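You operate a simulated robot arm through the tools that you are given. There is no shell and no other tool.

Carry out the task below with a simulated two-armed robot. There is one attempt and no reset: what you move stays moved.

## Task
Jog the small green block square in the tilt tray.
Fine: tilt it, run it till the leaves line up, switch off, level it; the other small blocks stay ragged. Where these are worked on the way, their far stop is far enough and under half their travel is too little: tilt tray.

The check looks at the end state, three seconds after you hand in, the way a careful person would. Anything else that was tipped, shoved, dropped, spilled or broken makes it a failure.

## Robot
Two 7-joint arms with two-finger parallel grippers on one trunk that stands fixed in place. Base frame: the origin is at the foot of the trunk, x ahead of it, y to its left, z up. Units: mm, degrees, N and s.
The left shoulder is at [70, 163, 1295], the right one opposite. With the tool pointing down near the work surface each hand reaches from about 380 to 880 mm from the base axis, measured 20 degrees to its own side. Payload 3.43 kg a hand.
Tool frame (each hand has its own): the origin (TCP) lies between the finger pads and is the grasp point; the fingertips stand 34 mm ahead of it; z points along the fingers, y is the line along which they close. Largest opening 128 mm; finger width 24, thickness 12; the body of the gripper, 48 by 130 mm, starts 96 mm behind the TCP.
Orientation is that of the tool frame in the base frame, as [roll, pitch, yaw] about the fixed x, y, z axes, in that order (R = Rz(yaw) Ry(pitch) Rx(roll)). With the fingers straight down and closing along the base's y, the tool's x points along the base's -x, its y along +y and its z along -z.

## Interface
- The arms move only by the tool apply_moves. It takes "left_deltas", "right_deltas" or both (then of equal length, played together; a hand with none holds still); each is a list of rows, each an object (a shift or turn left out is 0, a gripper value left out holds the last) with "gripper": the opening, from 0 (shut) to 1 (fully open); "offset": the shift along the tool's x, y, z in m, a list of three; "rotation": the turn, a rotation vector about the tool's x, y, z in degrees, a list of three. In form: [{"gripper": gripper, "offset": [x, y, z], "rotation": [rx, ry, rz]}, ...]. A call has 1 to 20 rows; each row is the pose to reach, as a shift and turn from the pose commanded when the call began, along the tool's axes at that moment. A row lasts 0.2 s, in which the tool goes at most 50 mm and 8.6 degrees; a call with a longer step from one row to the next is refused whole, and so is a gripper value outside its range. A pose out of reach is approached as far as the arm can. The call stops where the force on the tool passes 70 N (or 10 N more than at its start, if that is more) or the arm is blocked; 0.2 s more then pass. The fingers move at their own pace (about 153 mm/s each) and stop on an object; they squeeze with about 38 N. The grip force told is the motor's: it shows also when the fingers shut on nothing. Time passes only in rows, and 0.2 s behind the last, so rows that repeat a pose let the fingers close. It gives the time, the measured TCP pose, the force on the tool (base axes), the opening and the grip force at its end, in the units of the frame above (readings bear some noise), with the torque about the TCP (base axes, N m) and any sound that the robot's microphone picked up, and new pictures: "pictures" is both (left out), scene, wrist or none (wrist: the cameras of the hands that moved).
- Cameras (640 x 400 px; columns grow to the right, rows downward): "scene" is now at [130.9, -38.8, 1525.2]; the picture's right is [-0.41, -0.91, 0.00], its down [-0.49, 0.22, -0.84] and it looks along [0.77, -0.34, -0.54] (base axes); focal length 320 px, centre (320, 200). "left" rides on the left gripper at [76, 11, -160] in its tool frame; the picture's right is [-0.15, 0.99, 0.00], its down [-0.88, -0.13, -0.46] and it looks along [-0.45, -0.07, 0.89] (tool axes); focal length 234 px, centre (320, 200). "right" rides on the right gripper at [76, -11, -160] in its tool frame; the picture's right is [0.15, 0.99, 0.00], its down [-0.88, 0.13, -0.46] and it looks along [-0.45, 0.07, 0.89] (tool axes); focal length 234 px, centre (320, 200). There is no depth. A picture from a camera that has moved, and an enlarged one, comes with that camera's place and axes in the base frame and with its lens.
- lift_body(by): slides the trunk up (or, below 0, down) by that many mm; the arms and the scene camera ride with it, the base frame stays. It gives what a move gives, with no picture.
- pan_tilt(pan, tilt): turns the head with the scene camera to pan (to the left, within 86 degrees either way) and tilt (down, from -29 to 69), counted from straight ahead of the robot. It gives what a move gives, and a new picture of the scene camera.
- close_up(camera, box): a new picture of the part [left, top, right, bottom] of that camera's present view, enlarged. It takes no simulated time.
- hand_in(): hands the job in; it is judged then, once.

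Places have to be worked out from the pictures, the camera data and where the tool is seen. Open the grippers and draw the arms clear of the work before you hand the job in, unless the task says otherwise.

The tools are called after ">>>" as a command line: name --argument value ..., lists and objects as JSON in quotes. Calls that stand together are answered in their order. apply_moves: Moves the arms, as the interface text tells. Its arguments: {"type":"object","properties":{"left_deltas":{"type":"array"},"right_deltas":{"type":"array"},"pictures":{"type":"string","enum":["both","scene","wrist","none"]}},"required":[]} The other tools are called the same way: lift_body (by) moves the trunk up or down; pan_tilt (pan, tilt) turns the head that bears the scene camera; close_up (camera, box) takes an enlarged picture of a part of a camera's view; hand_in () hands the job in.

At the start:

```text
clock: 0.0
left_ee_pos: [521.6, -13.7, 1281.8]
left_tcp_rot: [-180.0, -0.1, -180.0]
left_contact_force: [0.0, 0.0, 0.6]
left_wrist_torque: [0.01, 0.0, 0.01]
left_opening: 128.1
left_finger_force: 0.0
right_ee_pos: [399.5, -595.6, 1296.7]
right_tcp_rot: [-179.9, 0.0, -179.9]
right_contact_force: [0.0, 0.3, -0.4]
right_wrist_torque: [-0.01, -0.01, -0.01]
right_opening: 127.8
right_finger_force: 0.0
trunk travel left (down, up): [-775.0, 165.0]
head pan, tilt (commanded): [-24.1, 32.5]
```

scene: 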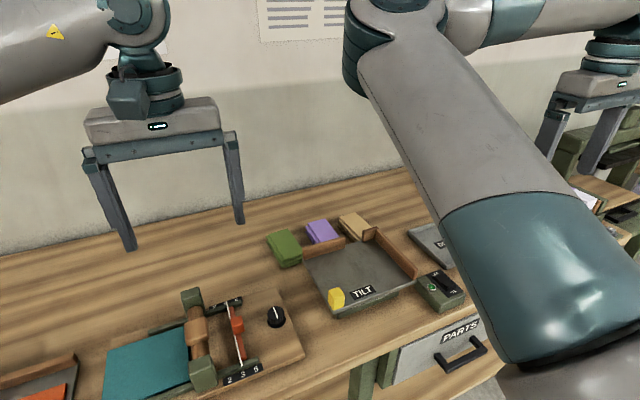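
right: 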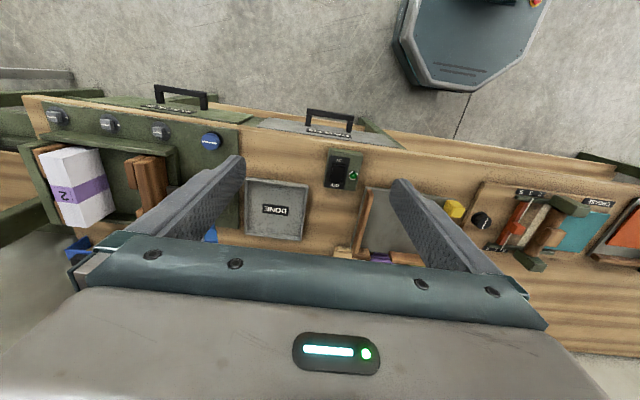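
left: 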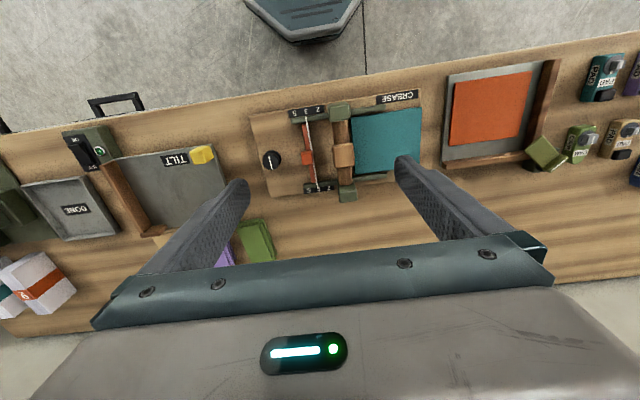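

The pictures show a tilt tray with green, purple and tan small blocks behind it, a yellow knob/lever at its front corner and a rocker switch beside it. I take close-ups first to see details.

>>> close_up --camera "scene" --box '[250, 200, 480, 344]'

>>> close_up --camera "left" --box '[0, 100, 320, 300]'

>>> close_up --camera "right" --box '[220, 130, 540, 330]'

```text
2.78 times, centred on (365, 272) of scene
camera zoom: at [130.9, -38.8, 1525.2], right [-0.41, -0.91, 0.0], down [-0.49, 0.22, -0.84], along [0.77, -0.34, -0.54], focal length 889 px, centre (195, 0)
```

zoom: 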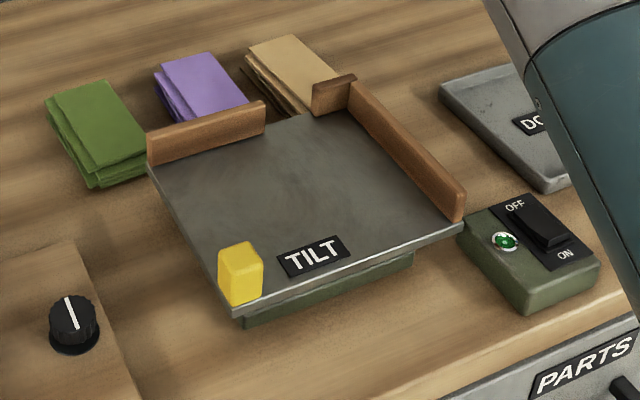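

```text
2.00 times, centred on (160, 200) of left
camera zoom: at [445.8, -3.4, 1443.5], right [0.15, 0.99, 0.0], down [0.88, -0.13, 0.46], along [0.45, -0.07, -0.89], focal length 468 px, centre (640, 200)
```

zoom: 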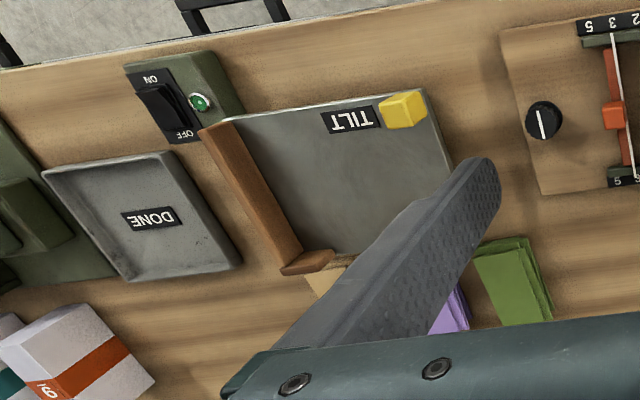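

```text
2.00 times, centred on (380, 230) of right
camera zoom: at [325.9, -607.5, 1456.3], right [-0.15, 0.99, 0.0], down [0.88, 0.13, 0.46], along [0.45, 0.07, -0.89], focal length 468 px, centre (200, 140)
```

zoom: 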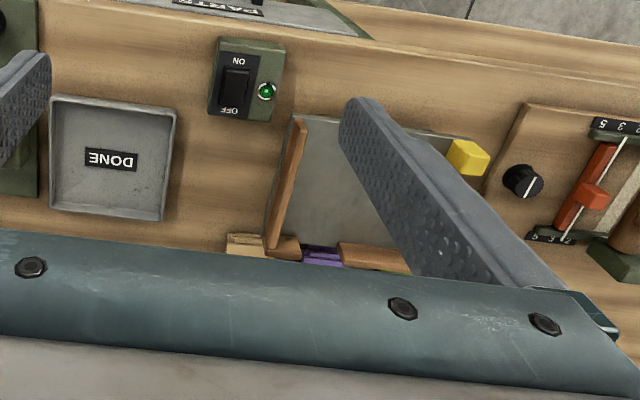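

The lamp on the switch box triangulates to about (510, -500, 940) and the yellow tab to about (540, -258, 990). I zoom in more on the switch, yellow tab and blocks for details.

>>> close_up --camera "scene" --box '[400, 250, 480, 320]'

>>> close_up --camera "scene" --box '[260, 205, 380, 280]'

>>> close_up --camera "scene" --box '[310, 265, 430, 325]'

```text
5.71 times, centred on (440, 285) of scene
camera zoom: at [130.9, -38.8, 1525.2], right [-0.41, -0.91, 0.0], down [-0.49, 0.22, -0.84], along [0.77, -0.34, -0.54], focal length 1829 px, centre (-366, -286)
```

zoom: 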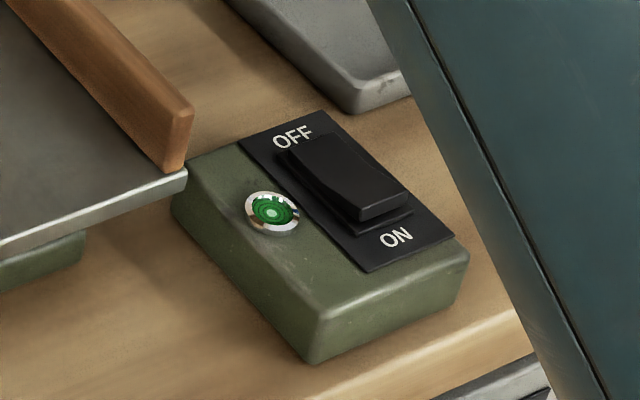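

```text
5.33 times, centred on (320, 242) of scene
camera zoom: at [130.9, -38.8, 1525.2], right [-0.41, -0.91, 0.0], down [-0.49, 0.22, -0.84], along [0.77, -0.34, -0.54], focal length 1707 px, centre (320, -27)
```

zoom: 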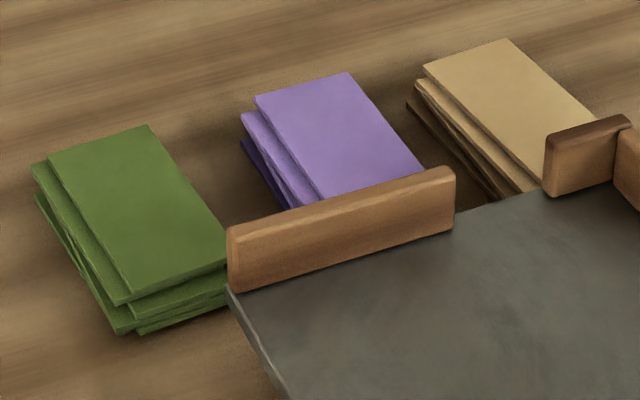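

```text
5.33 times, centred on (370, 295) of scene
camera zoom: at [130.9, -38.8, 1525.2], right [-0.41, -0.91, 0.0], down [-0.49, 0.22, -0.84], along [0.77, -0.34, -0.54], focal length 1707 px, centre (53, -307)
```

zoom: 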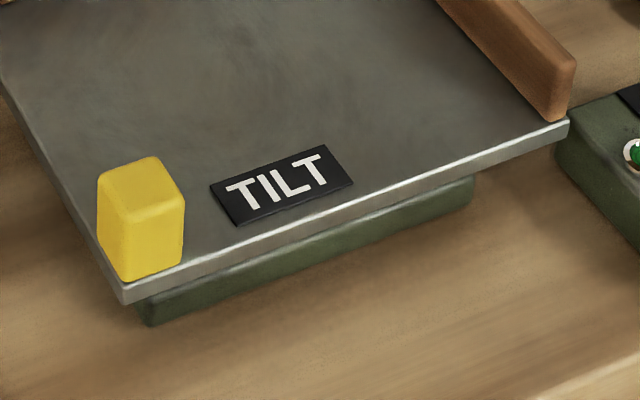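

The rocker is down on the OFF side now, and the green stack lies about x 745–868, y −207…−265, with the purple stack starting near y −312. I move the right hand high over the area to get a wrist view and clear the scene view.

>>> apply_moves --right_deltas '[{"offset": [-0.02, 0.03, 0.0]}, {"offset": [-0.04, 0.06, 0.0]}, {"offset": [-0.06, 0.09, 0.0]}, {"offset": [-0.08, 0.12, 0.0]}, {"offset": [-0.1, 0.15, 0.0]}, {"offset": [-0.12, 0.18, 0.0]}, {"offset": [-0.14, 0.21, 0.0]}, {"offset": [-0.16, 0.24, 0.0]}, {"offset": [-0.18, 0.27, 0.0]}, {"offset": [-0.2, 0.296, 0.0]}]'

```text
clock: 1.5
left_ee_pos: [526.5, -5.5, 1282.8]
left_tcp_rot: [-180.0, 0.0, -178.8]
left_contact_force: [3.3, 0.0, -0.3]
left_wrist_torque: [-0.02, 0.36, 0.34]
left_opening: 128.1
left_finger_force: 0.1
right_ee_pos: [521.5, -415.8, 1297.3]
right_tcp_rot: [-179.9, 0.0, 179.7]
right_contact_force: [0.2, -1.1, 0.4]
right_wrist_torque: [0.02, -0.01, -0.03]
right_opening: 128.0
right_finger_force: 0.0
right hand out of reach, approached as far as the arm can: row 7
trunk travel left (down, up): [-775.0, 165.0]
head pan, tilt (commanded): [-24.1, 32.5]
stopped in row 7 (left hand): the force on the tool passed its limit at 91 N (the readings are from after the stop); the commanded pose is now the measured one
camera scene: at [131.0, -36.5, 1525.2], right [-0.41, -0.91, 0.0], down [-0.49, 0.22, -0.84], along [0.77, -0.34, -0.54], focal length 320 px, centre (320, 200)
camera right: at [446.8, -426.9, 1457.5], right [-0.14, 0.99, 0.0], down [0.88, 0.12, 0.46], along [0.45, 0.06, -0.89], focal length 234 px, centre (320, 200)
```

scene: 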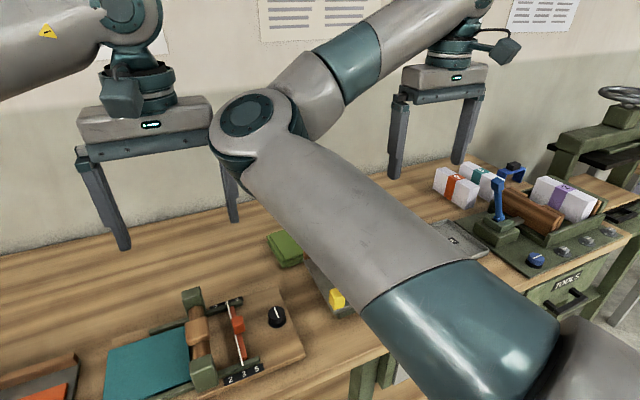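
right: 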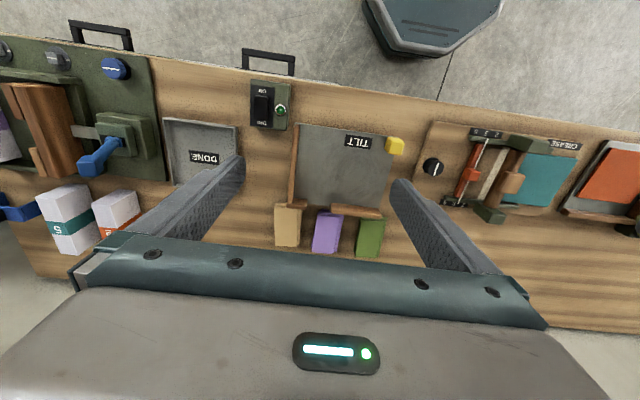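

The right elbow bumped the left gripper (both stopped, nothing on the bench touched). I move the left hand away to its own side first.

>>> apply_moves --left_deltas '[{"offset": [0, 0.04, 0]}, {"offset": [0, 0.08, 0]}, {"offset": [0, 0.12, 0]}, {"offset": [0, 0.16, 0]}, {"offset": [0, 0.2, 0]}, {"offset": [0, 0.24, 0]}, {"offset": [0, 0.28, 0]}]' --pictures "both"

```text
clock: 3.1
left_ee_pos: [519.9, 274.2, 1283.0]
left_tcp_rot: [179.9, 0.2, -179.1]
left_contact_force: [0.5, -0.5, -0.2]
left_wrist_torque: [-0.02, 0.01, 0.02]
left_opening: 128.1
left_finger_force: 0.0
right_ee_pos: [520.0, -414.9, 1298.5]
right_tcp_rot: [-180.0, 0.1, 179.7]
right_contact_force: [0.5, 0.0, 0.8]
right_wrist_torque: [-0.05, -0.01, 0.0]
right_opening: 128.2
right_finger_force: 0.1
trunk travel left (down, up): [-775.0, 165.0]
head pan, tilt (commanded): [-24.1, 32.5]
camera scene: at [129.6, -36.2, 1525.4], right [-0.41, -0.91, 0.0], down [-0.49, 0.22, -0.84], along [0.77, -0.35, -0.54], focal length 320 px, centre (320, 200)
camera left: at [444.4, 283.1, 1444.0], right [0.13, 0.99, 0.0], down [0.88, -0.12, 0.46], along [0.45, -0.06, -0.89], focal length 234 px, centre (320, 200)
```

scene: 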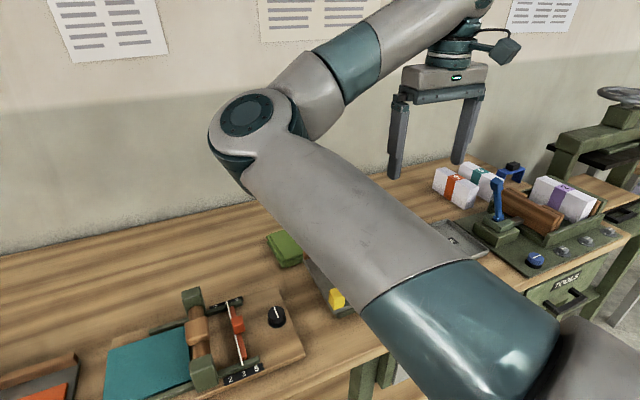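
left: 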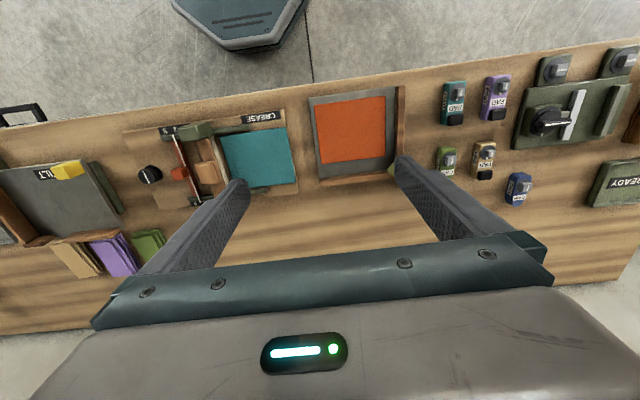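

Left arm is clear now. I continue with the right hand forward and a bit lower towards a point above the green stack.

>>> apply_moves --right_deltas '[{"offset": [-0.035, 0.02, 0.01]}, {"offset": [-0.07, 0.04, 0.02]}, {"offset": [-0.105, 0.06, 0.03]}, {"offset": [-0.14, 0.08, 0.04]}, {"offset": [-0.175, 0.1, 0.05]}, {"offset": [-0.21, 0.12, 0.06]}, {"offset": [-0.245, 0.14, 0.07]}, {"offset": [-0.27, 0.16, 0.08]}, {"offset": [-0.285, 0.175, 0.09]}]'

```text
clock: 5.1
left_ee_pos: [521.6, 272.3, 1283.3]
left_tcp_rot: [179.8, 0.0, -179.0]
left_contact_force: [0.0, -0.4, -0.2]
left_wrist_torque: [-0.04, 0.03, 0.02]
left_opening: 128.0
left_finger_force: 0.0
right_ee_pos: [808.3, -242.6, 1206.9]
right_tcp_rot: [179.9, -0.1, 179.6]
right_contact_force: [0.3, -0.2, 1.0]
right_wrist_torque: [-0.01, 0.04, -0.01]
right_opening: 127.8
right_finger_force: 0.0
trunk travel left (down, up): [-775.0, 165.0]
head pan, tilt (commanded): [-24.1, 32.5]
camera scene: at [131.4, -39.0, 1525.1], right [-0.41, -0.91, 0.0], down [-0.49, 0.22, -0.84], along [0.77, -0.34, -0.54], focal length 320 px, centre (320, 200)
camera right: at [734.3, -254.3, 1366.1], right [-0.14, 0.99, 0.0], down [0.88, 0.12, 0.46], along [0.45, 0.06, -0.89], focal length 234 px, centre (320, 200)
```

scene: 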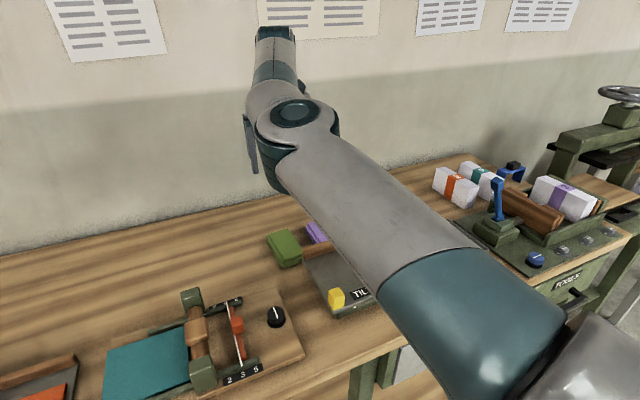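
right: 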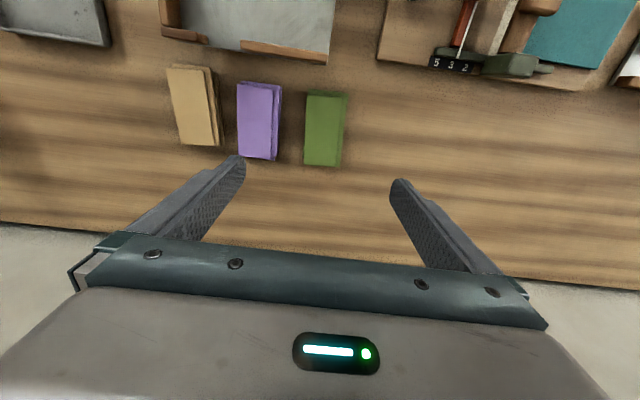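

The green block is in clear view now. I enlarge it for accurate edges.

>>> close_up --camera "right" --box '[150, 0, 400, 180]'

>>> close_up --camera "scene" --box '[250, 210, 350, 280]'

```text
2.22 times, centred on (275, 90) of right
camera zoom: at [734.3, -254.3, 1366.1], right [-0.14, 0.99, 0.0], down [0.88, 0.12, 0.46], along [0.45, 0.06, -0.89], focal length 520 px, centre (420, 444)
```

zoom: 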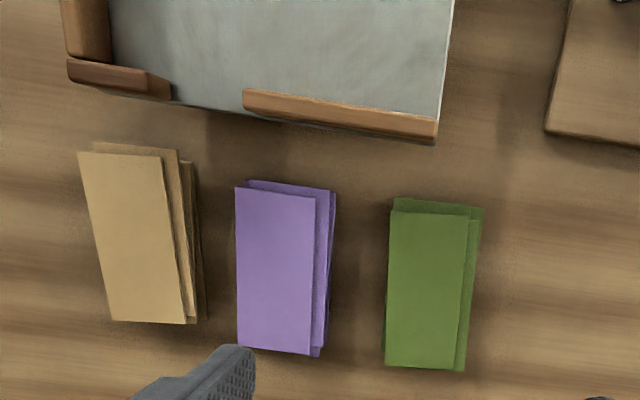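

```text
5.71 times, centred on (300, 245) of scene
camera zoom: at [131.4, -39.0, 1525.1], right [-0.41, -0.91, 0.0], down [-0.49, 0.22, -0.84], along [0.77, -0.34, -0.54], focal length 1829 px, centre (434, -57)
```

zoom: 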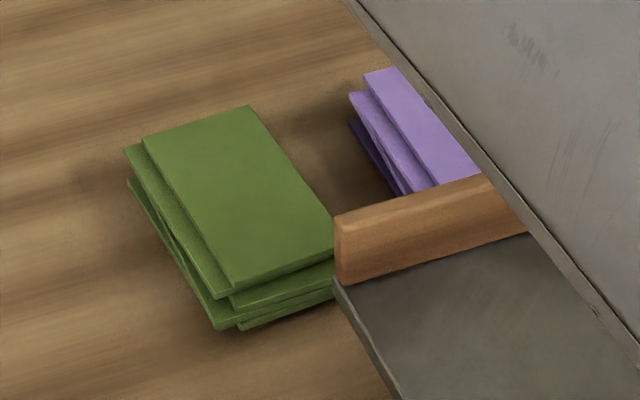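

The green stack is centred near (819, −239), about 58 wide in y, top near z 926, with a gap of roughly 50 mm to the purple one. I narrow the opening to about 90 mm and descend to above it for a closer look.

>>> apply_moves --right_deltas '[{"gripper": 0.7, "offset": [-0.002, 0.001, 0.035]}, {"gripper": 0.7, "offset": [-0.004, 0.002, 0.07]}, {"gripper": 0.7, "offset": [-0.006, 0.003, 0.105]}, {"gripper": 0.7, "offset": [-0.007, 0.004, 0.14]}, {"gripper": 0.7, "offset": [-0.007, 0.004, 0.175]}, {"gripper": 0.7, "offset": [-0.007, 0.004, 0.2]}, {"gripper": 0.7, "offset": [-0.007, 0.004, 0.2]}]'

```text
clock: 6.7
left_ee_pos: [521.6, 272.8, 1283.7]
left_tcp_rot: [179.9, 0.1, -179.0]
left_contact_force: [0.7, 0.7, -0.2]
left_wrist_torque: [-0.04, 0.0, -0.01]
left_opening: 128.1
left_finger_force: 0.1
right_ee_pos: [814.9, -240.3, 1007.5]
right_tcp_rot: [-179.9, 0.0, 179.5]
right_contact_force: [-1.1, -0.4, 0.5]
right_wrist_torque: [-0.02, 0.0, -0.04]
right_opening: 89.7
right_finger_force: 0.1
trunk travel left (down, up): [-775.0, 165.0]
head pan, tilt (commanded): [-24.1, 32.5]
camera scene: at [130.7, -38.2, 1525.2], right [-0.41, -0.91, 0.0], down [-0.49, 0.22, -0.84], along [0.77, -0.34, -0.54], focal length 320 px, centre (320, 200)
camera right: at [740.1, -252.3, 1167.2], right [-0.14, 0.99, 0.0], down [0.88, 0.12, 0.46], along [0.45, 0.06, -0.89], focal length 234 px, centre (320, 200)
```

scene: 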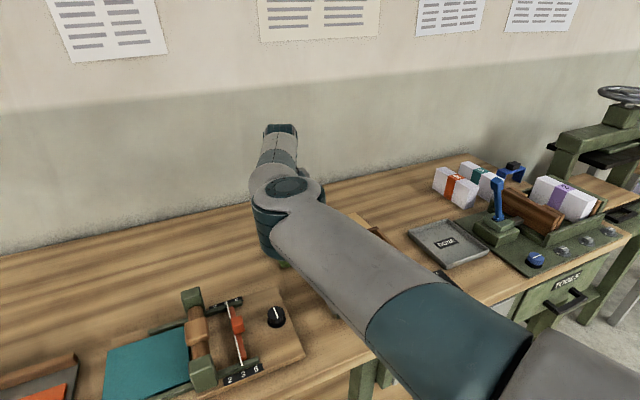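
right: 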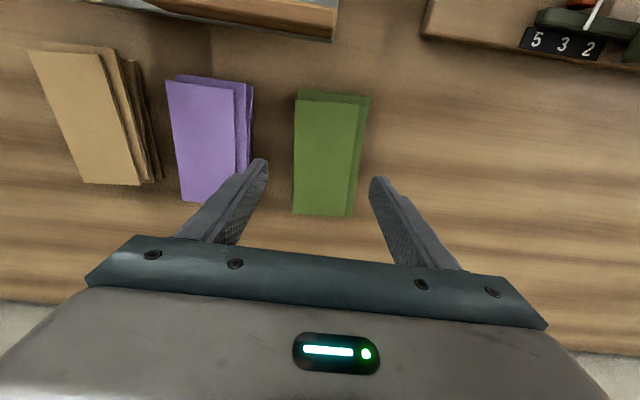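

The stack is turned about +4°, centred near (818, −238). I turn the gripper to match and go down until the tips are about at mid-block height, straddling it.

>>> apply_moves --right_deltas '[{"gripper": 0.7, "offset": [-0.002, 0.004, 0.0], "rotation": [0, 0, -4]}, {"gripper": 0.7, "offset": [-0.002, 0.004, 0.02], "rotation": [0, 0, -4]}, {"gripper": 0.7, "offset": [-0.002, 0.004, 0.04], "rotation": [0, 0, -4]}, {"gripper": 0.7, "offset": [-0.002, 0.004, 0.055], "rotation": [0, 0, -4]}, {"gripper": 0.7, "offset": [-0.002, 0.004, 0.055], "rotation": [0, 0, -4]}]' --pictures "wrist"

```text
clock: 7.9
left_ee_pos: [521.4, 272.8, 1282.7]
left_tcp_rot: [179.8, 0.0, -178.9]
left_contact_force: [0.3, 0.6, 0.6]
left_wrist_torque: [-0.02, 0.01, 0.02]
left_opening: 128.1
left_finger_force: 0.2
right_ee_pos: [815.6, -236.5, 952.1]
right_tcp_rot: [179.8, 0.0, -176.4]
right_contact_force: [1.1, -0.7, 0.0]
right_wrist_torque: [-0.01, -0.01, 0.0]
right_opening: 89.8
right_finger_force: 0.0
trunk travel left (down, up): [-775.0, 165.0]
head pan, tilt (commanded): [-24.1, 32.5]
camera right: at [742.0, -253.9, 1112.2], right [-0.21, 0.98, 0.0], down [0.87, 0.18, 0.46], along [0.45, 0.1, -0.89], focal length 234 px, centre (320, 200)
```

right: 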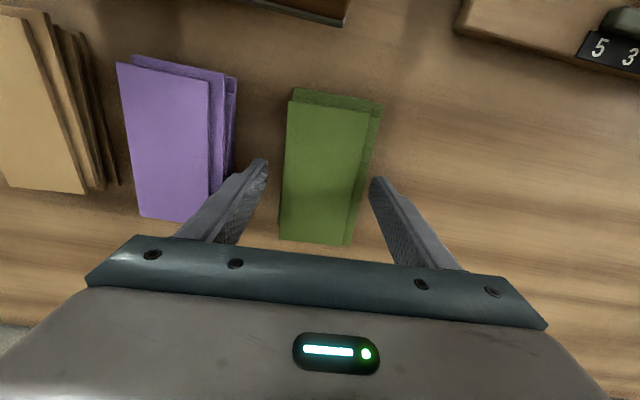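

The fingers straddle the stack evenly with tips near z 918. I go down in small steps, watching for bench contact.

>>> apply_moves --right_deltas '[{"gripper": 0.7, "offset": [0, 0, 0.004]}, {"gripper": 0.7, "offset": [0, 0, 0.008]}]' --pictures "wrist"

```text
clock: 8.5
left_ee_pos: [520.9, 272.5, 1283.5]
left_tcp_rot: [179.7, -0.1, -178.8]
left_contact_force: [-0.6, -0.9, -0.5]
left_wrist_torque: [-0.03, -0.02, 0.0]
left_opening: 128.1
left_finger_force: 0.0
right_ee_pos: [816.5, -236.2, 943.6]
right_tcp_rot: [180.0, 0.0, -176.3]
right_contact_force: [-1.3, -0.7, 0.3]
right_wrist_torque: [0.0, -0.01, 0.01]
right_opening: 89.6
right_finger_force: 0.1
trunk travel left (down, up): [-775.0, 165.0]
head pan, tilt (commanded): [-24.1, 32.5]
camera right: at [742.4, -253.2, 1103.7], right [-0.21, 0.98, 0.0], down [0.87, 0.18, 0.46], along [0.45, 0.1, -0.89], focal length 234 px, centre (320, 200)
```

right: 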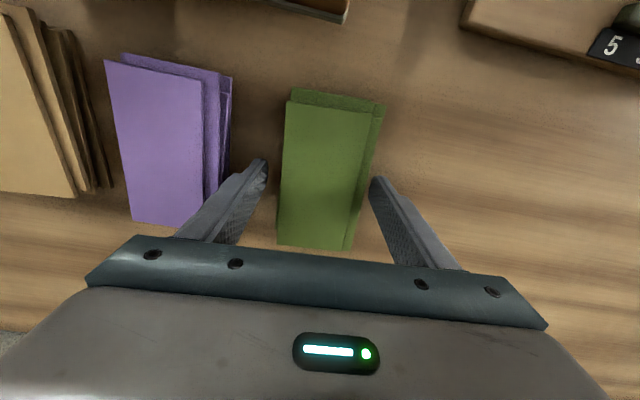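

No contact yet at tip z ≈ 910; I continue in small steps.

>>> apply_moves --right_deltas '[{"gripper": 0.7, "offset": [0, 0, 0.002]}, {"gripper": 0.7, "offset": [0, 0, 0.004]}]' --pictures "none"

```text
clock: 9.1
left_ee_pos: [522.1, 271.8, 1284.1]
left_tcp_rot: [179.8, -0.1, -178.9]
left_contact_force: [0.1, -0.1, 0.9]
left_wrist_torque: [-0.01, 0.01, -0.02]
left_opening: 127.9
left_finger_force: 0.0
right_ee_pos: [816.5, -236.9, 940.3]
right_tcp_rot: [180.0, 0.0, -176.4]
right_contact_force: [-0.5, -0.8, 0.1]
right_wrist_torque: [0.03, -0.04, -0.04]
right_opening: 89.8
right_finger_force: 0.0
trunk travel left (down, up): [-775.0, 165.0]
head pan, tilt (commanded): [-24.1, 32.5]
```

Still free at tip z ≈ 906; two more millimetre-steps.

>>> apply_moves --right_deltas '[{"gripper": 0.7, "offset": [0, 0, 0.002]}, {"gripper": 0.7, "offset": [0, 0, 0.003]}]' --pictures "none"

```text
clock: 9.7
left_ee_pos: [521.9, 271.2, 1282.8]
left_tcp_rot: [179.8, 0.0, -178.9]
left_contact_force: [0.8, -0.8, 0.4]
left_wrist_torque: [0.0, 0.01, 0.02]
left_opening: 127.8
left_finger_force: 0.0
right_ee_pos: [816.8, -235.8, 936.3]
right_tcp_rot: [180.0, 0.0, -176.4]
right_contact_force: [0.7, 0.3, -0.2]
right_wrist_torque: [-0.01, 0.01, 0.01]
right_opening: 89.6
right_finger_force: 0.1
trunk travel left (down, up): [-775.0, 165.0]
head pan, tilt (commanded): [-24.1, 32.5]
```

Tip near 903 with no contact; I continue by two millimetres.

>>> apply_moves --right_deltas '[{"gripper": 0.7, "offset": [0, 0, 0.001]}, {"gripper": 0.7, "offset": [0, 0, 0.002]}]' --pictures "wrist"

```text
clock: 10.3
left_ee_pos: [521.6, 271.2, 1282.2]
left_tcp_rot: [179.9, -0.1, -179.0]
left_contact_force: [0.2, -1.4, 0.6]
left_wrist_torque: [0.02, 0.04, 0.01]
left_opening: 127.8
left_finger_force: 0.1
right_ee_pos: [816.6, -236.3, 935.2]
right_tcp_rot: [180.0, 0.1, -176.4]
right_contact_force: [-0.4, 0.8, -0.3]
right_wrist_torque: [-0.02, -0.02, -0.02]
right_opening: 89.7
right_finger_force: 0.1
trunk travel left (down, up): [-775.0, 165.0]
head pan, tilt (commanded): [-24.1, 32.5]
camera right: at [743.3, -253.4, 1094.9], right [-0.21, 0.98, 0.0], down [0.87, 0.18, 0.46], along [0.45, 0.1, -0.89], focal length 234 px, centre (320, 200)
```

right: 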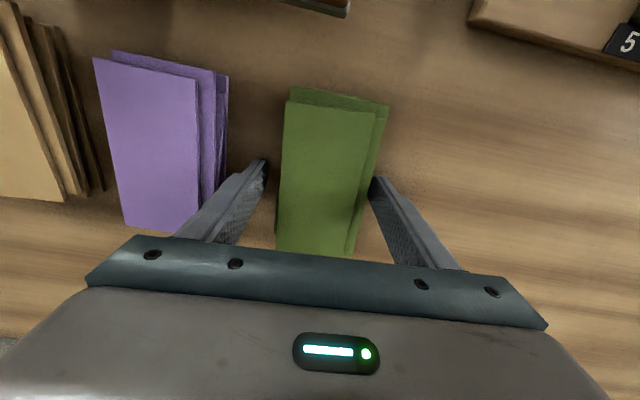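

Tips are about 1 mm over the bench (z ≈ 900). I close the fingers gradually on the green stack.

>>> apply_moves --right_deltas '[{"gripper": 0.62}, {"gripper": 0.56}, {"gripper": 0.52}, {"gripper": 0.48}, {"gripper": 0.44}, {"gripper": 0.4}, {"gripper": 0.36}, {"gripper": 0.36}]' --pictures "wrist"

```text
clock: 12.1
left_ee_pos: [522.4, 272.2, 1284.0]
left_tcp_rot: [179.9, 0.0, -178.9]
left_contact_force: [-0.4, 0.9, -0.6]
left_wrist_torque: [0.02, 0.02, -0.01]
left_opening: 128.0
left_finger_force: 0.0
right_ee_pos: [818.3, -236.4, 934.8]
right_tcp_rot: [-179.9, -0.1, -176.3]
right_contact_force: [-0.1, -0.2, 0.3]
right_wrist_torque: [0.0, 0.0, -0.01]
right_opening: 61.3
right_finger_force: 37.8
trunk travel left (down, up): [-775.0, 165.0]
head pan, tilt (commanded): [-24.1, 32.5]
camera right: at [743.2, -253.3, 1095.0], right [-0.21, 0.98, 0.0], down [0.87, 0.18, 0.46], along [0.45, 0.1, -0.89], focal length 234 px, centre (320, 200)
```

right: 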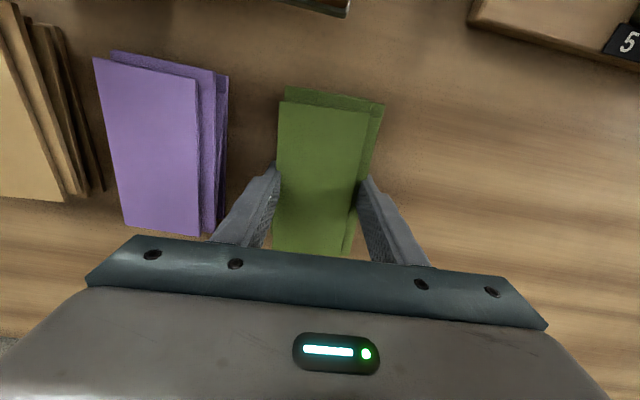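

Gripped at 61 mm width with 38 N. I lift straight up and check it holds.

>>> apply_moves --right_deltas '[{"gripper": 0.36, "offset": [0, 0, -0.01]}, {"gripper": 0.36, "offset": [0, 0, -0.035]}, {"gripper": 0.36, "offset": [0, 0, -0.07]}, {"gripper": 0.36, "offset": [0, 0, -0.105]}, {"gripper": 0.36, "offset": [0, 0, -0.14]}, {"gripper": 0.36, "offset": [0, 0, -0.16]}]'

```text
clock: 13.5
left_ee_pos: [521.7, 272.0, 1283.9]
left_tcp_rot: [179.7, -0.1, -178.9]
left_contact_force: [1.3, 0.0, -0.1]
left_wrist_torque: [-0.05, -0.04, 0.01]
left_opening: 128.1
left_finger_force: 0.0
right_ee_pos: [816.2, -236.2, 1094.8]
right_tcp_rot: [179.9, 0.0, -176.4]
right_contact_force: [-0.4, -0.4, -0.7]
right_wrist_torque: [-0.03, 0.01, -0.01]
right_opening: 61.5
right_finger_force: 38.2
trunk travel left (down, up): [-775.0, 165.0]
head pan, tilt (commanded): [-24.1, 32.5]
camera scene: at [130.8, -38.5, 1525.2], right [-0.41, -0.91, 0.0], down [-0.49, 0.22, -0.84], along [0.77, -0.34, -0.54], focal length 320 px, centre (320, 200)
camera right: at [742.7, -252.5, 1255.0], right [-0.21, 0.98, 0.0], down [0.87, 0.18, 0.46], along [0.45, 0.1, -0.89], focal length 234 px, centre (320, 200)
```

scene: 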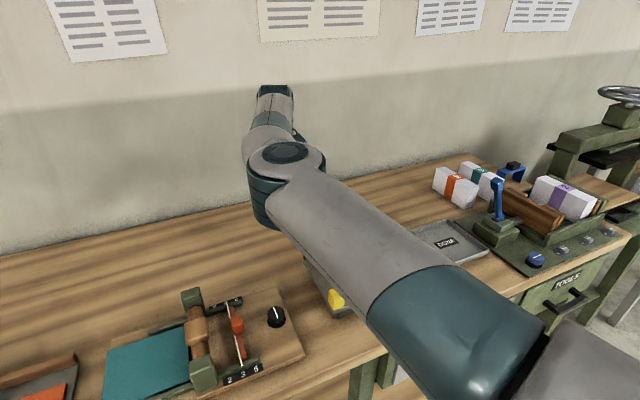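
right: 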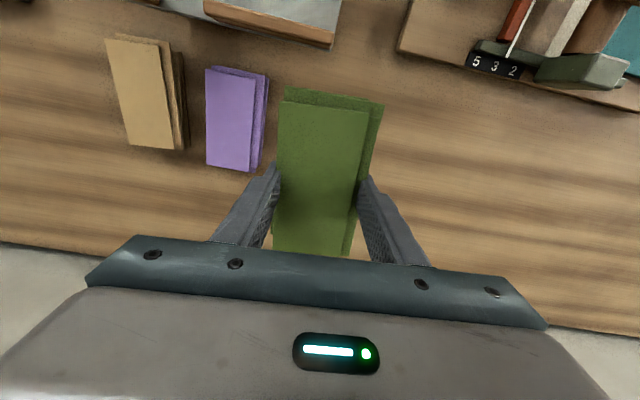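

The block is held well. From the views the tray plate spans about x 537–712, y −476…−250 at z ≈ 946, fences on the far and right sides, with a ~50 mm gap in the far fence centred at y ≈ −402 — just where a block lying lengthwise along y in the corner has its middle. I carry the block over the tray at height.

>>> apply_moves --right_deltas '[{"gripper": 0.36, "offset": [0.02, -0.02, 0]}, {"gripper": 0.36, "offset": [0.046, -0.045, 0]}, {"gripper": 0.36, "offset": [0.072, -0.07, 0]}, {"gripper": 0.36, "offset": [0.098, -0.095, 0]}, {"gripper": 0.36, "offset": [0.124, -0.12, 0]}, {"gripper": 0.36, "offset": [0.145, -0.14, 0]}, {"gripper": 0.36, "offset": [0.159, -0.155, 0]}]'

```text
clock: 15.1
left_ee_pos: [521.3, 272.1, 1283.2]
left_tcp_rot: [179.9, 0.0, -179.0]
left_contact_force: [0.1, 0.0, 0.6]
left_wrist_torque: [0.0, -0.02, 0.02]
left_opening: 128.3
left_finger_force: 0.1
right_ee_pos: [668.8, -399.5, 1096.0]
right_tcp_rot: [179.9, 0.0, -176.4]
right_contact_force: [-0.7, -0.5, -1.8]
right_wrist_torque: [-0.02, -0.01, 0.01]
right_opening: 61.1
right_finger_force: 38.1
trunk travel left (down, up): [-775.0, 165.0]
head pan, tilt (commanded): [-24.1, 32.5]
camera scene: at [130.9, -39.1, 1525.2], right [-0.41, -0.91, 0.0], down [-0.49, 0.22, -0.84], along [0.77, -0.34, -0.54], focal length 320 px, centre (320, 200)
camera right: at [595.2, -417.4, 1255.3], right [-0.21, 0.98, 0.0], down [0.87, 0.19, 0.46], along [0.45, 0.1, -0.89], focal length 234 px, centre (320, 200)
```

scene: 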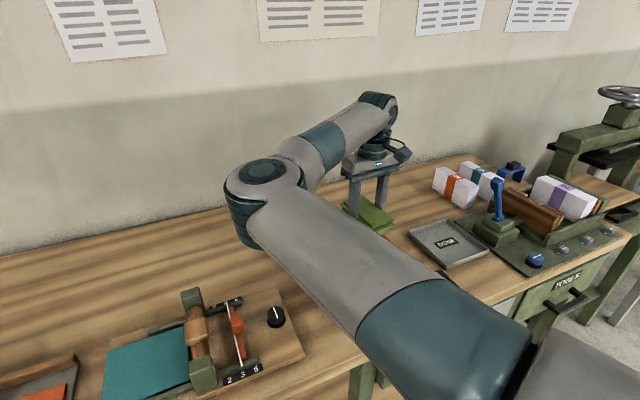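
right: 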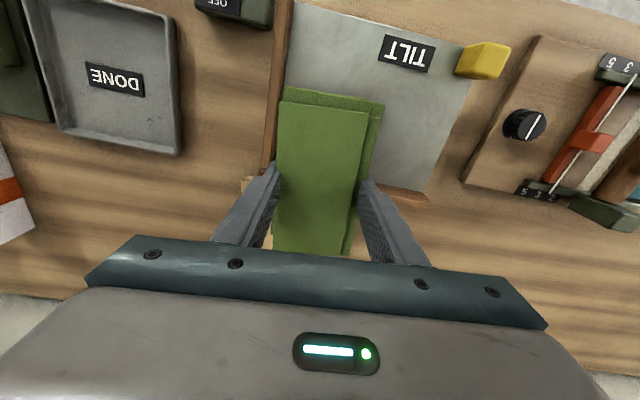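

I now turn the hand by about +86° (tool x towards −y) so that the block lies lengthwise along y, staying high above the fences.

>>> apply_moves --right_deltas '[{"gripper": 0.36, "rotation": [0, 0, -8]}, {"gripper": 0.36, "rotation": [0, 0, -16]}, {"gripper": 0.36, "rotation": [0, 0, -24]}, {"gripper": 0.36, "rotation": [0, 0, -32]}, {"gripper": 0.36, "rotation": [0, 0, -40]}, {"gripper": 0.36, "rotation": [0, 0, -48]}, {"gripper": 0.36, "rotation": [0, 0, -56]}, {"gripper": 0.36, "rotation": [0, 0, -64]}, {"gripper": 0.36, "rotation": [0, 0, -72]}, {"gripper": 0.36, "rotation": [0, 0, -80]}, {"gripper": 0.36, "rotation": [0, 0, -86.4]}, {"gripper": 0.36, "rotation": [0, 0, -86.4]}]'

```text
clock: 17.7
left_ee_pos: [521.4, 271.7, 1282.9]
left_tcp_rot: [179.9, 0.0, -178.9]
left_contact_force: [0.3, 0.2, -0.3]
left_wrist_torque: [-0.01, -0.03, -0.02]
left_opening: 128.0
left_finger_force: 0.0
right_ee_pos: [667.8, -400.7, 1094.6]
right_tcp_rot: [-180.0, 0.0, -89.8]
right_contact_force: [0.0, 0.3, -1.4]
right_wrist_torque: [0.02, 0.0, -0.03]
right_opening: 61.4
right_finger_force: 37.7
trunk travel left (down, up): [-775.0, 165.0]
head pan, tilt (commanded): [-24.1, 32.5]
camera scene: at [131.1, -38.7, 1525.2], right [-0.41, -0.91, 0.0], down [-0.49, 0.22, -0.84], along [0.77, -0.34, -0.54], focal length 320 px, centre (320, 200)
camera right: at [680.1, -477.9, 1254.6], right [-0.99, -0.15, 0.0], down [-0.13, 0.88, 0.46], along [-0.07, 0.45, -0.89], focal length 234 px, centre (320, 200)
```

scene: 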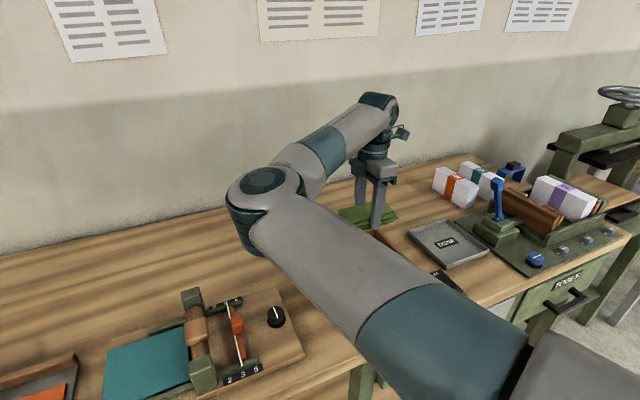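
right: 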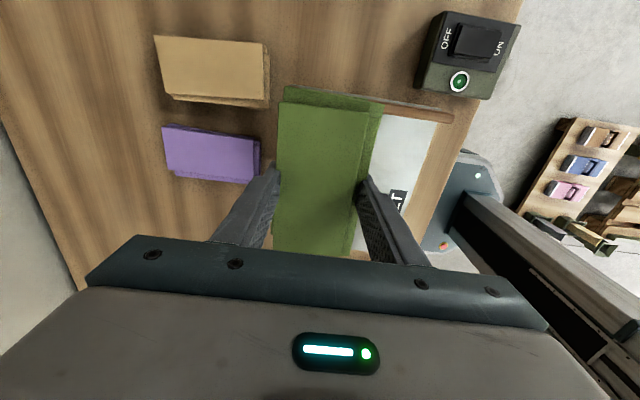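

The turn went well; the block now lies along y over the tray. I go down to just above the fence tops and look again.

>>> apply_moves --right_deltas '[{"gripper": 0.36, "offset": [0, 0, 0.025]}, {"gripper": 0.36, "offset": [0, 0, 0.05]}, {"gripper": 0.36, "offset": [0, 0, 0.065]}, {"gripper": 0.36, "offset": [0, 0, 0.065]}]'

>>> close_up --camera "right" --box '[200, 30, 480, 205]'

>>> close_up --camera "scene" --box '[310, 170, 450, 270]'

```text
clock: 18.7
left_ee_pos: [521.5, 272.0, 1282.8]
left_tcp_rot: [179.8, 0.0, -178.9]
left_contact_force: [-0.3, 0.0, 0.1]
left_wrist_torque: [0.04, 0.0, 0.01]
left_opening: 127.9
left_finger_force: 0.1
right_ee_pos: [666.5, -402.5, 1029.4]
right_tcp_rot: [180.0, 0.1, -90.1]
right_contact_force: [-0.6, -0.6, -1.5]
right_wrist_torque: [0.0, -0.02, -0.01]
right_opening: 61.3
right_finger_force: 37.9
trunk travel left (down, up): [-775.0, 165.0]
head pan, tilt (commanded): [-24.1, 32.5]
camera scene: at [131.1, -38.7, 1525.2], right [-0.41, -0.91, 0.0], down [-0.49, 0.22, -0.84], along [0.77, -0.34, -0.54], focal length 320 px, centre (320, 200)
camera right: at [679.7, -478.8, 1189.9], right [-0.99, -0.15, 0.0], down [-0.13, 0.88, 0.46], along [-0.07, 0.45, -0.89], focal length 234 px, centre (320, 200)
```

scene: 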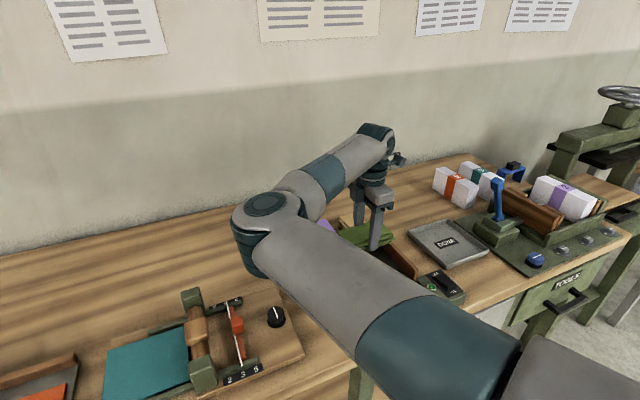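
right: 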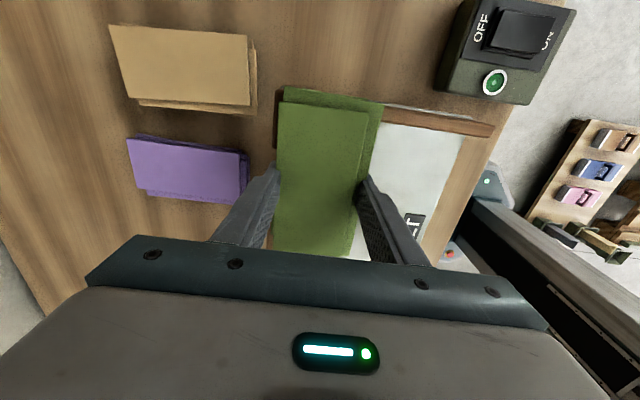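

```text
2.29 times, centred on (340, 118) of right
camera zoom: at [679.7, -478.8, 1189.9], right [-0.99, -0.15, 0.0], down [-0.13, 0.88, 0.46], along [-0.07, 0.45, -0.89], focal length 535 px, centre (274, 389)
```

zoom: 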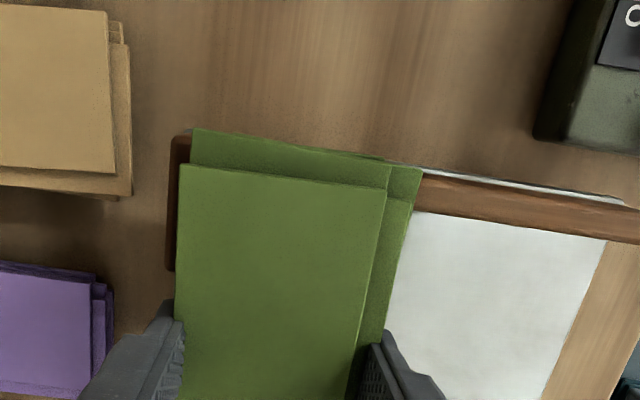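

```text
4.00 times, centred on (380, 220) of scene
camera zoom: at [131.1, -38.7, 1525.2], right [-0.41, -0.91, 0.0], down [-0.49, 0.22, -0.84], along [0.77, -0.34, -0.54], focal length 1280 px, centre (80, 120)
```

zoom: 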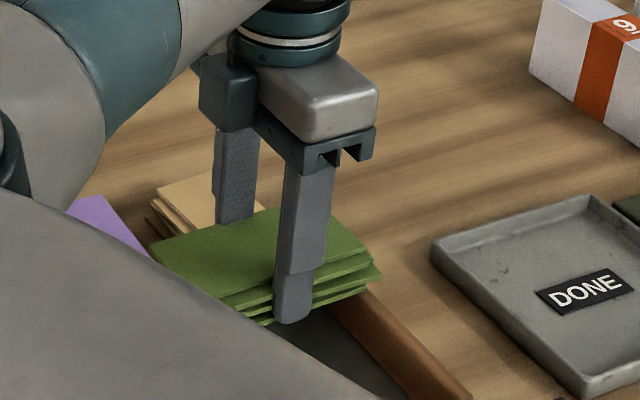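

The wrist view puts the right fence's inner face near y ≈ −457 and some ragged leaves stick out to about y ≈ −471, so the present spot is too far right. I shift to about (640, −380), clear of both fences, and go down to just above the plate.

>>> apply_moves --right_deltas '[{"gripper": 0.36, "offset": [-0.012, 0.013, 0]}, {"gripper": 0.36, "offset": [-0.0225, 0.0265, 0]}, {"gripper": 0.36, "offset": [-0.0225, 0.0265, 0.015]}, {"gripper": 0.36, "offset": [-0.0225, 0.0265, 0.03]}, {"gripper": 0.36, "offset": [-0.0225, 0.0265, 0.03]}]'

>>> close_up --camera "right" --box '[200, 30, 480, 205]'

>>> close_up --camera "scene" --box '[310, 190, 450, 290]'

```text
clock: 19.9
left_ee_pos: [520.7, 271.5, 1282.0]
left_tcp_rot: [179.8, 0.0, -178.9]
left_contact_force: [0.4, 0.0, -0.3]
left_wrist_torque: [0.01, -0.01, -0.02]
left_opening: 127.9
left_finger_force: 0.1
right_ee_pos: [640.6, -377.9, 999.5]
right_tcp_rot: [-180.0, 0.0, -89.9]
right_contact_force: [0.5, -0.9, -1.4]
right_wrist_torque: [0.01, -0.01, 0.04]
right_opening: 61.2
right_finger_force: 37.7
trunk travel left (down, up): [-775.0, 165.0]
head pan, tilt (commanded): [-24.1, 32.5]
camera scene: at [131.1, -38.8, 1525.2], right [-0.41, -0.91, 0.0], down [-0.49, 0.22, -0.84], along [0.77, -0.34, -0.54], focal length 320 px, centre (320, 200)
camera right: at [653.5, -455.5, 1159.6], right [-0.99, -0.15, 0.0], down [-0.13, 0.88, 0.46], along [-0.07, 0.45, -0.89], focal length 234 px, centre (320, 200)
```

scene: 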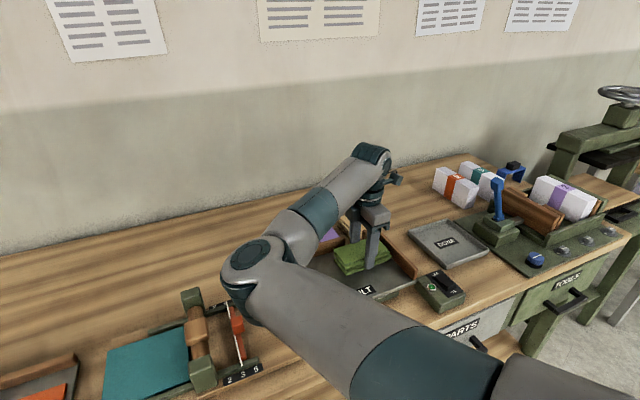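
right: 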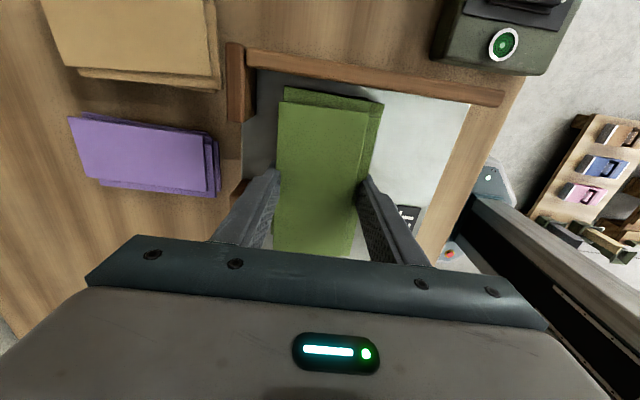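

```text
2.29 times, centred on (340, 118) of right
camera zoom: at [653.5, -455.5, 1159.6], right [-0.99, -0.15, 0.0], down [-0.13, 0.88, 0.46], along [-0.07, 0.45, -0.89], focal length 535 px, centre (274, 389)
```

zoom: 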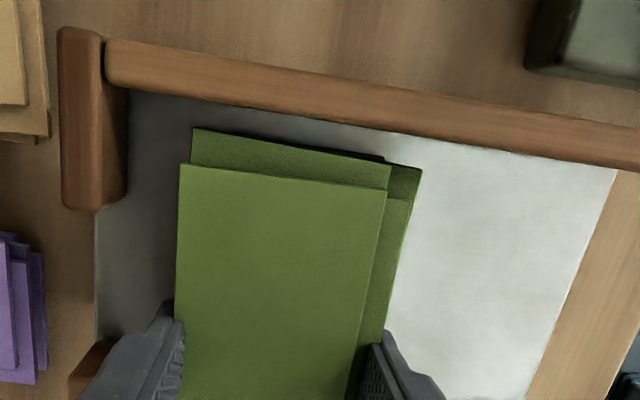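

```text
4.00 times, centred on (380, 240) of scene
camera zoom: at [131.1, -38.8, 1525.2], right [-0.41, -0.91, 0.0], down [-0.49, 0.22, -0.84], along [0.77, -0.34, -0.54], focal length 1280 px, centre (80, 40)
```

zoom: 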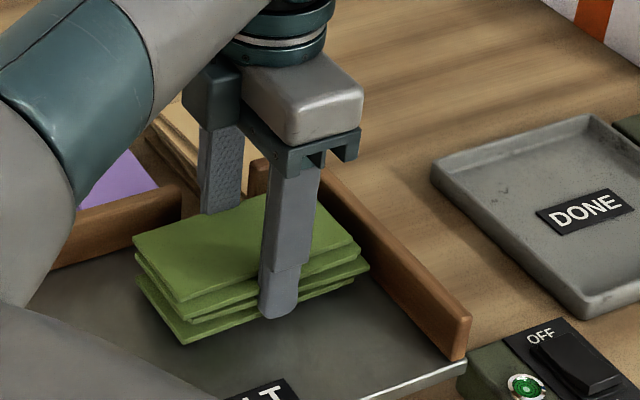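

Clear view: fence inner faces are near x ≈ 704 and y ≈ −456, and the block is inside both with 8+ mm to spare. I shift 5 mm towards the far fence and lower to just above the plate.

>>> apply_moves --right_deltas '[{"gripper": 0.36, "offset": [0, -0.005, 0.004]}, {"gripper": 0.36, "offset": [0, -0.005, 0.008]}, {"gripper": 0.36, "offset": [0, -0.005, 0.012]}]' --pictures "none"

```text
clock: 20.7
left_ee_pos: [519.5, 272.8, 1284.6]
left_tcp_rot: [179.9, 0.3, -178.8]
left_contact_force: [0.4, 0.5, 0.8]
left_wrist_torque: [0.01, 0.02, 0.04]
left_opening: 127.8
left_finger_force: 0.1
right_ee_pos: [647.0, -378.0, 992.5]
right_tcp_rot: [-179.6, -0.2, -90.0]
right_contact_force: [2.7, -2.1, 27.7]
right_wrist_torque: [0.72, 0.56, -0.08]
right_opening: 61.3
right_finger_force: 38.4
trunk travel left (down, up): [-775.0, 165.0]
head pan, tilt (commanded): [-24.1, 32.5]
```

There is already contact (28 N) at TCP z ≈ 992. I relieve it by a few millimetres and look.

>>> apply_moves --right_deltas '[{"gripper": 0.36, "offset": [0, 0, -0.004]}]'

>>> close_up --camera "right" --box '[200, 30, 480, 205]'

>>> close_up --camera "scene" --box '[310, 190, 450, 290]'

```text
clock: 21.1
left_ee_pos: [521.2, 272.2, 1283.6]
left_tcp_rot: [179.9, 0.1, -178.9]
left_contact_force: [0.0, 0.0, 0.4]
left_wrist_torque: [0.01, 0.02, -0.01]
left_opening: 128.0
left_finger_force: 0.1
right_ee_pos: [646.1, -379.2, 992.8]
right_tcp_rot: [-179.9, 0.0, -90.0]
right_contact_force: [6.5, -1.9, 16.6]
right_wrist_torque: [0.5, 0.06, -0.18]
right_opening: 61.1
right_finger_force: 37.9
trunk travel left (down, up): [-775.0, 165.0]
head pan, tilt (commanded): [-24.1, 32.5]
camera scene: at [130.0, -38.1, 1525.2], right [-0.41, -0.91, 0.0], down [-0.49, 0.22, -0.84], along [0.77, -0.34, -0.54], focal length 320 px, centre (320, 200)
camera right: at [657.9, -455.2, 1152.6], right [-0.99, -0.15, 0.0], down [-0.13, 0.88, 0.46], along [-0.06, 0.45, -0.89], focal length 234 px, centre (320, 200)
```

scene: 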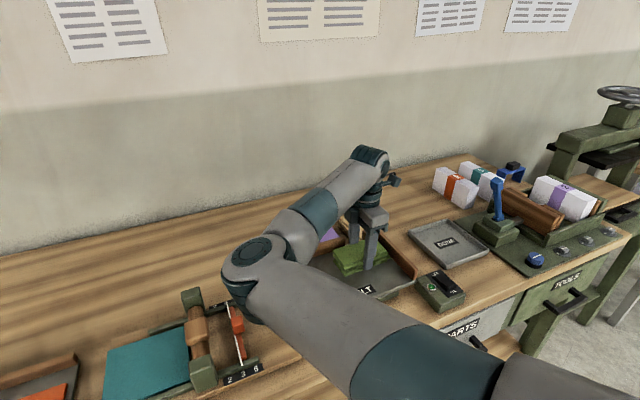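
right: 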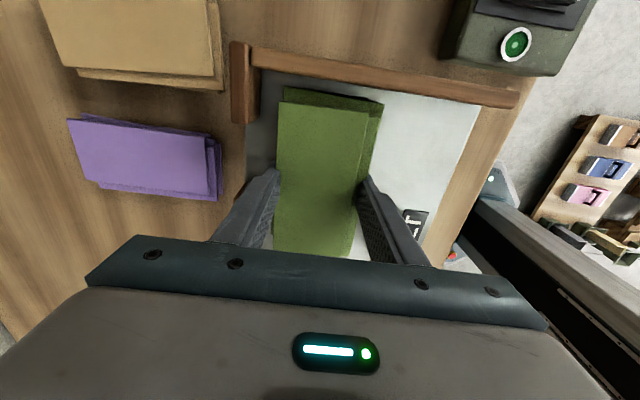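

```text
2.29 times, centred on (340, 118) of right
camera zoom: at [657.9, -455.2, 1152.6], right [-0.99, -0.15, 0.0], down [-0.13, 0.88, 0.46], along [-0.06, 0.45, -0.89], focal length 535 px, centre (274, 389)
```

zoom: 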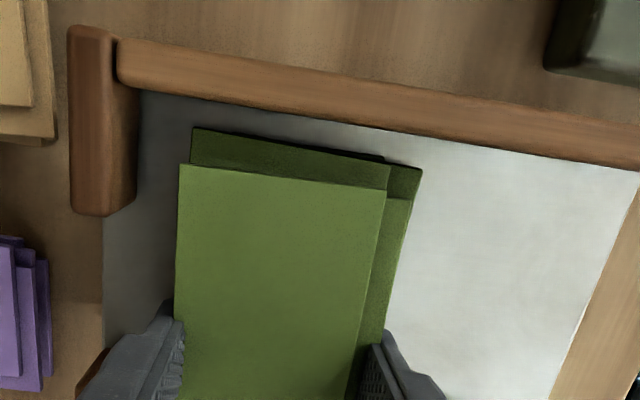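

```text
4.00 times, centred on (380, 240) of scene
camera zoom: at [130.0, -38.1, 1525.2], right [-0.41, -0.91, 0.0], down [-0.49, 0.22, -0.84], along [0.77, -0.34, -0.54], focal length 1280 px, centre (80, 40)
```

zoom: 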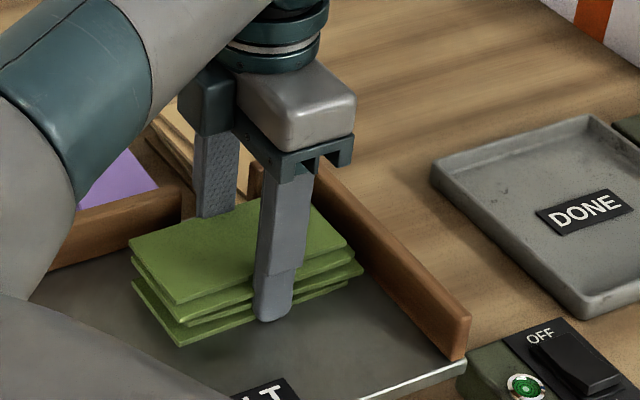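

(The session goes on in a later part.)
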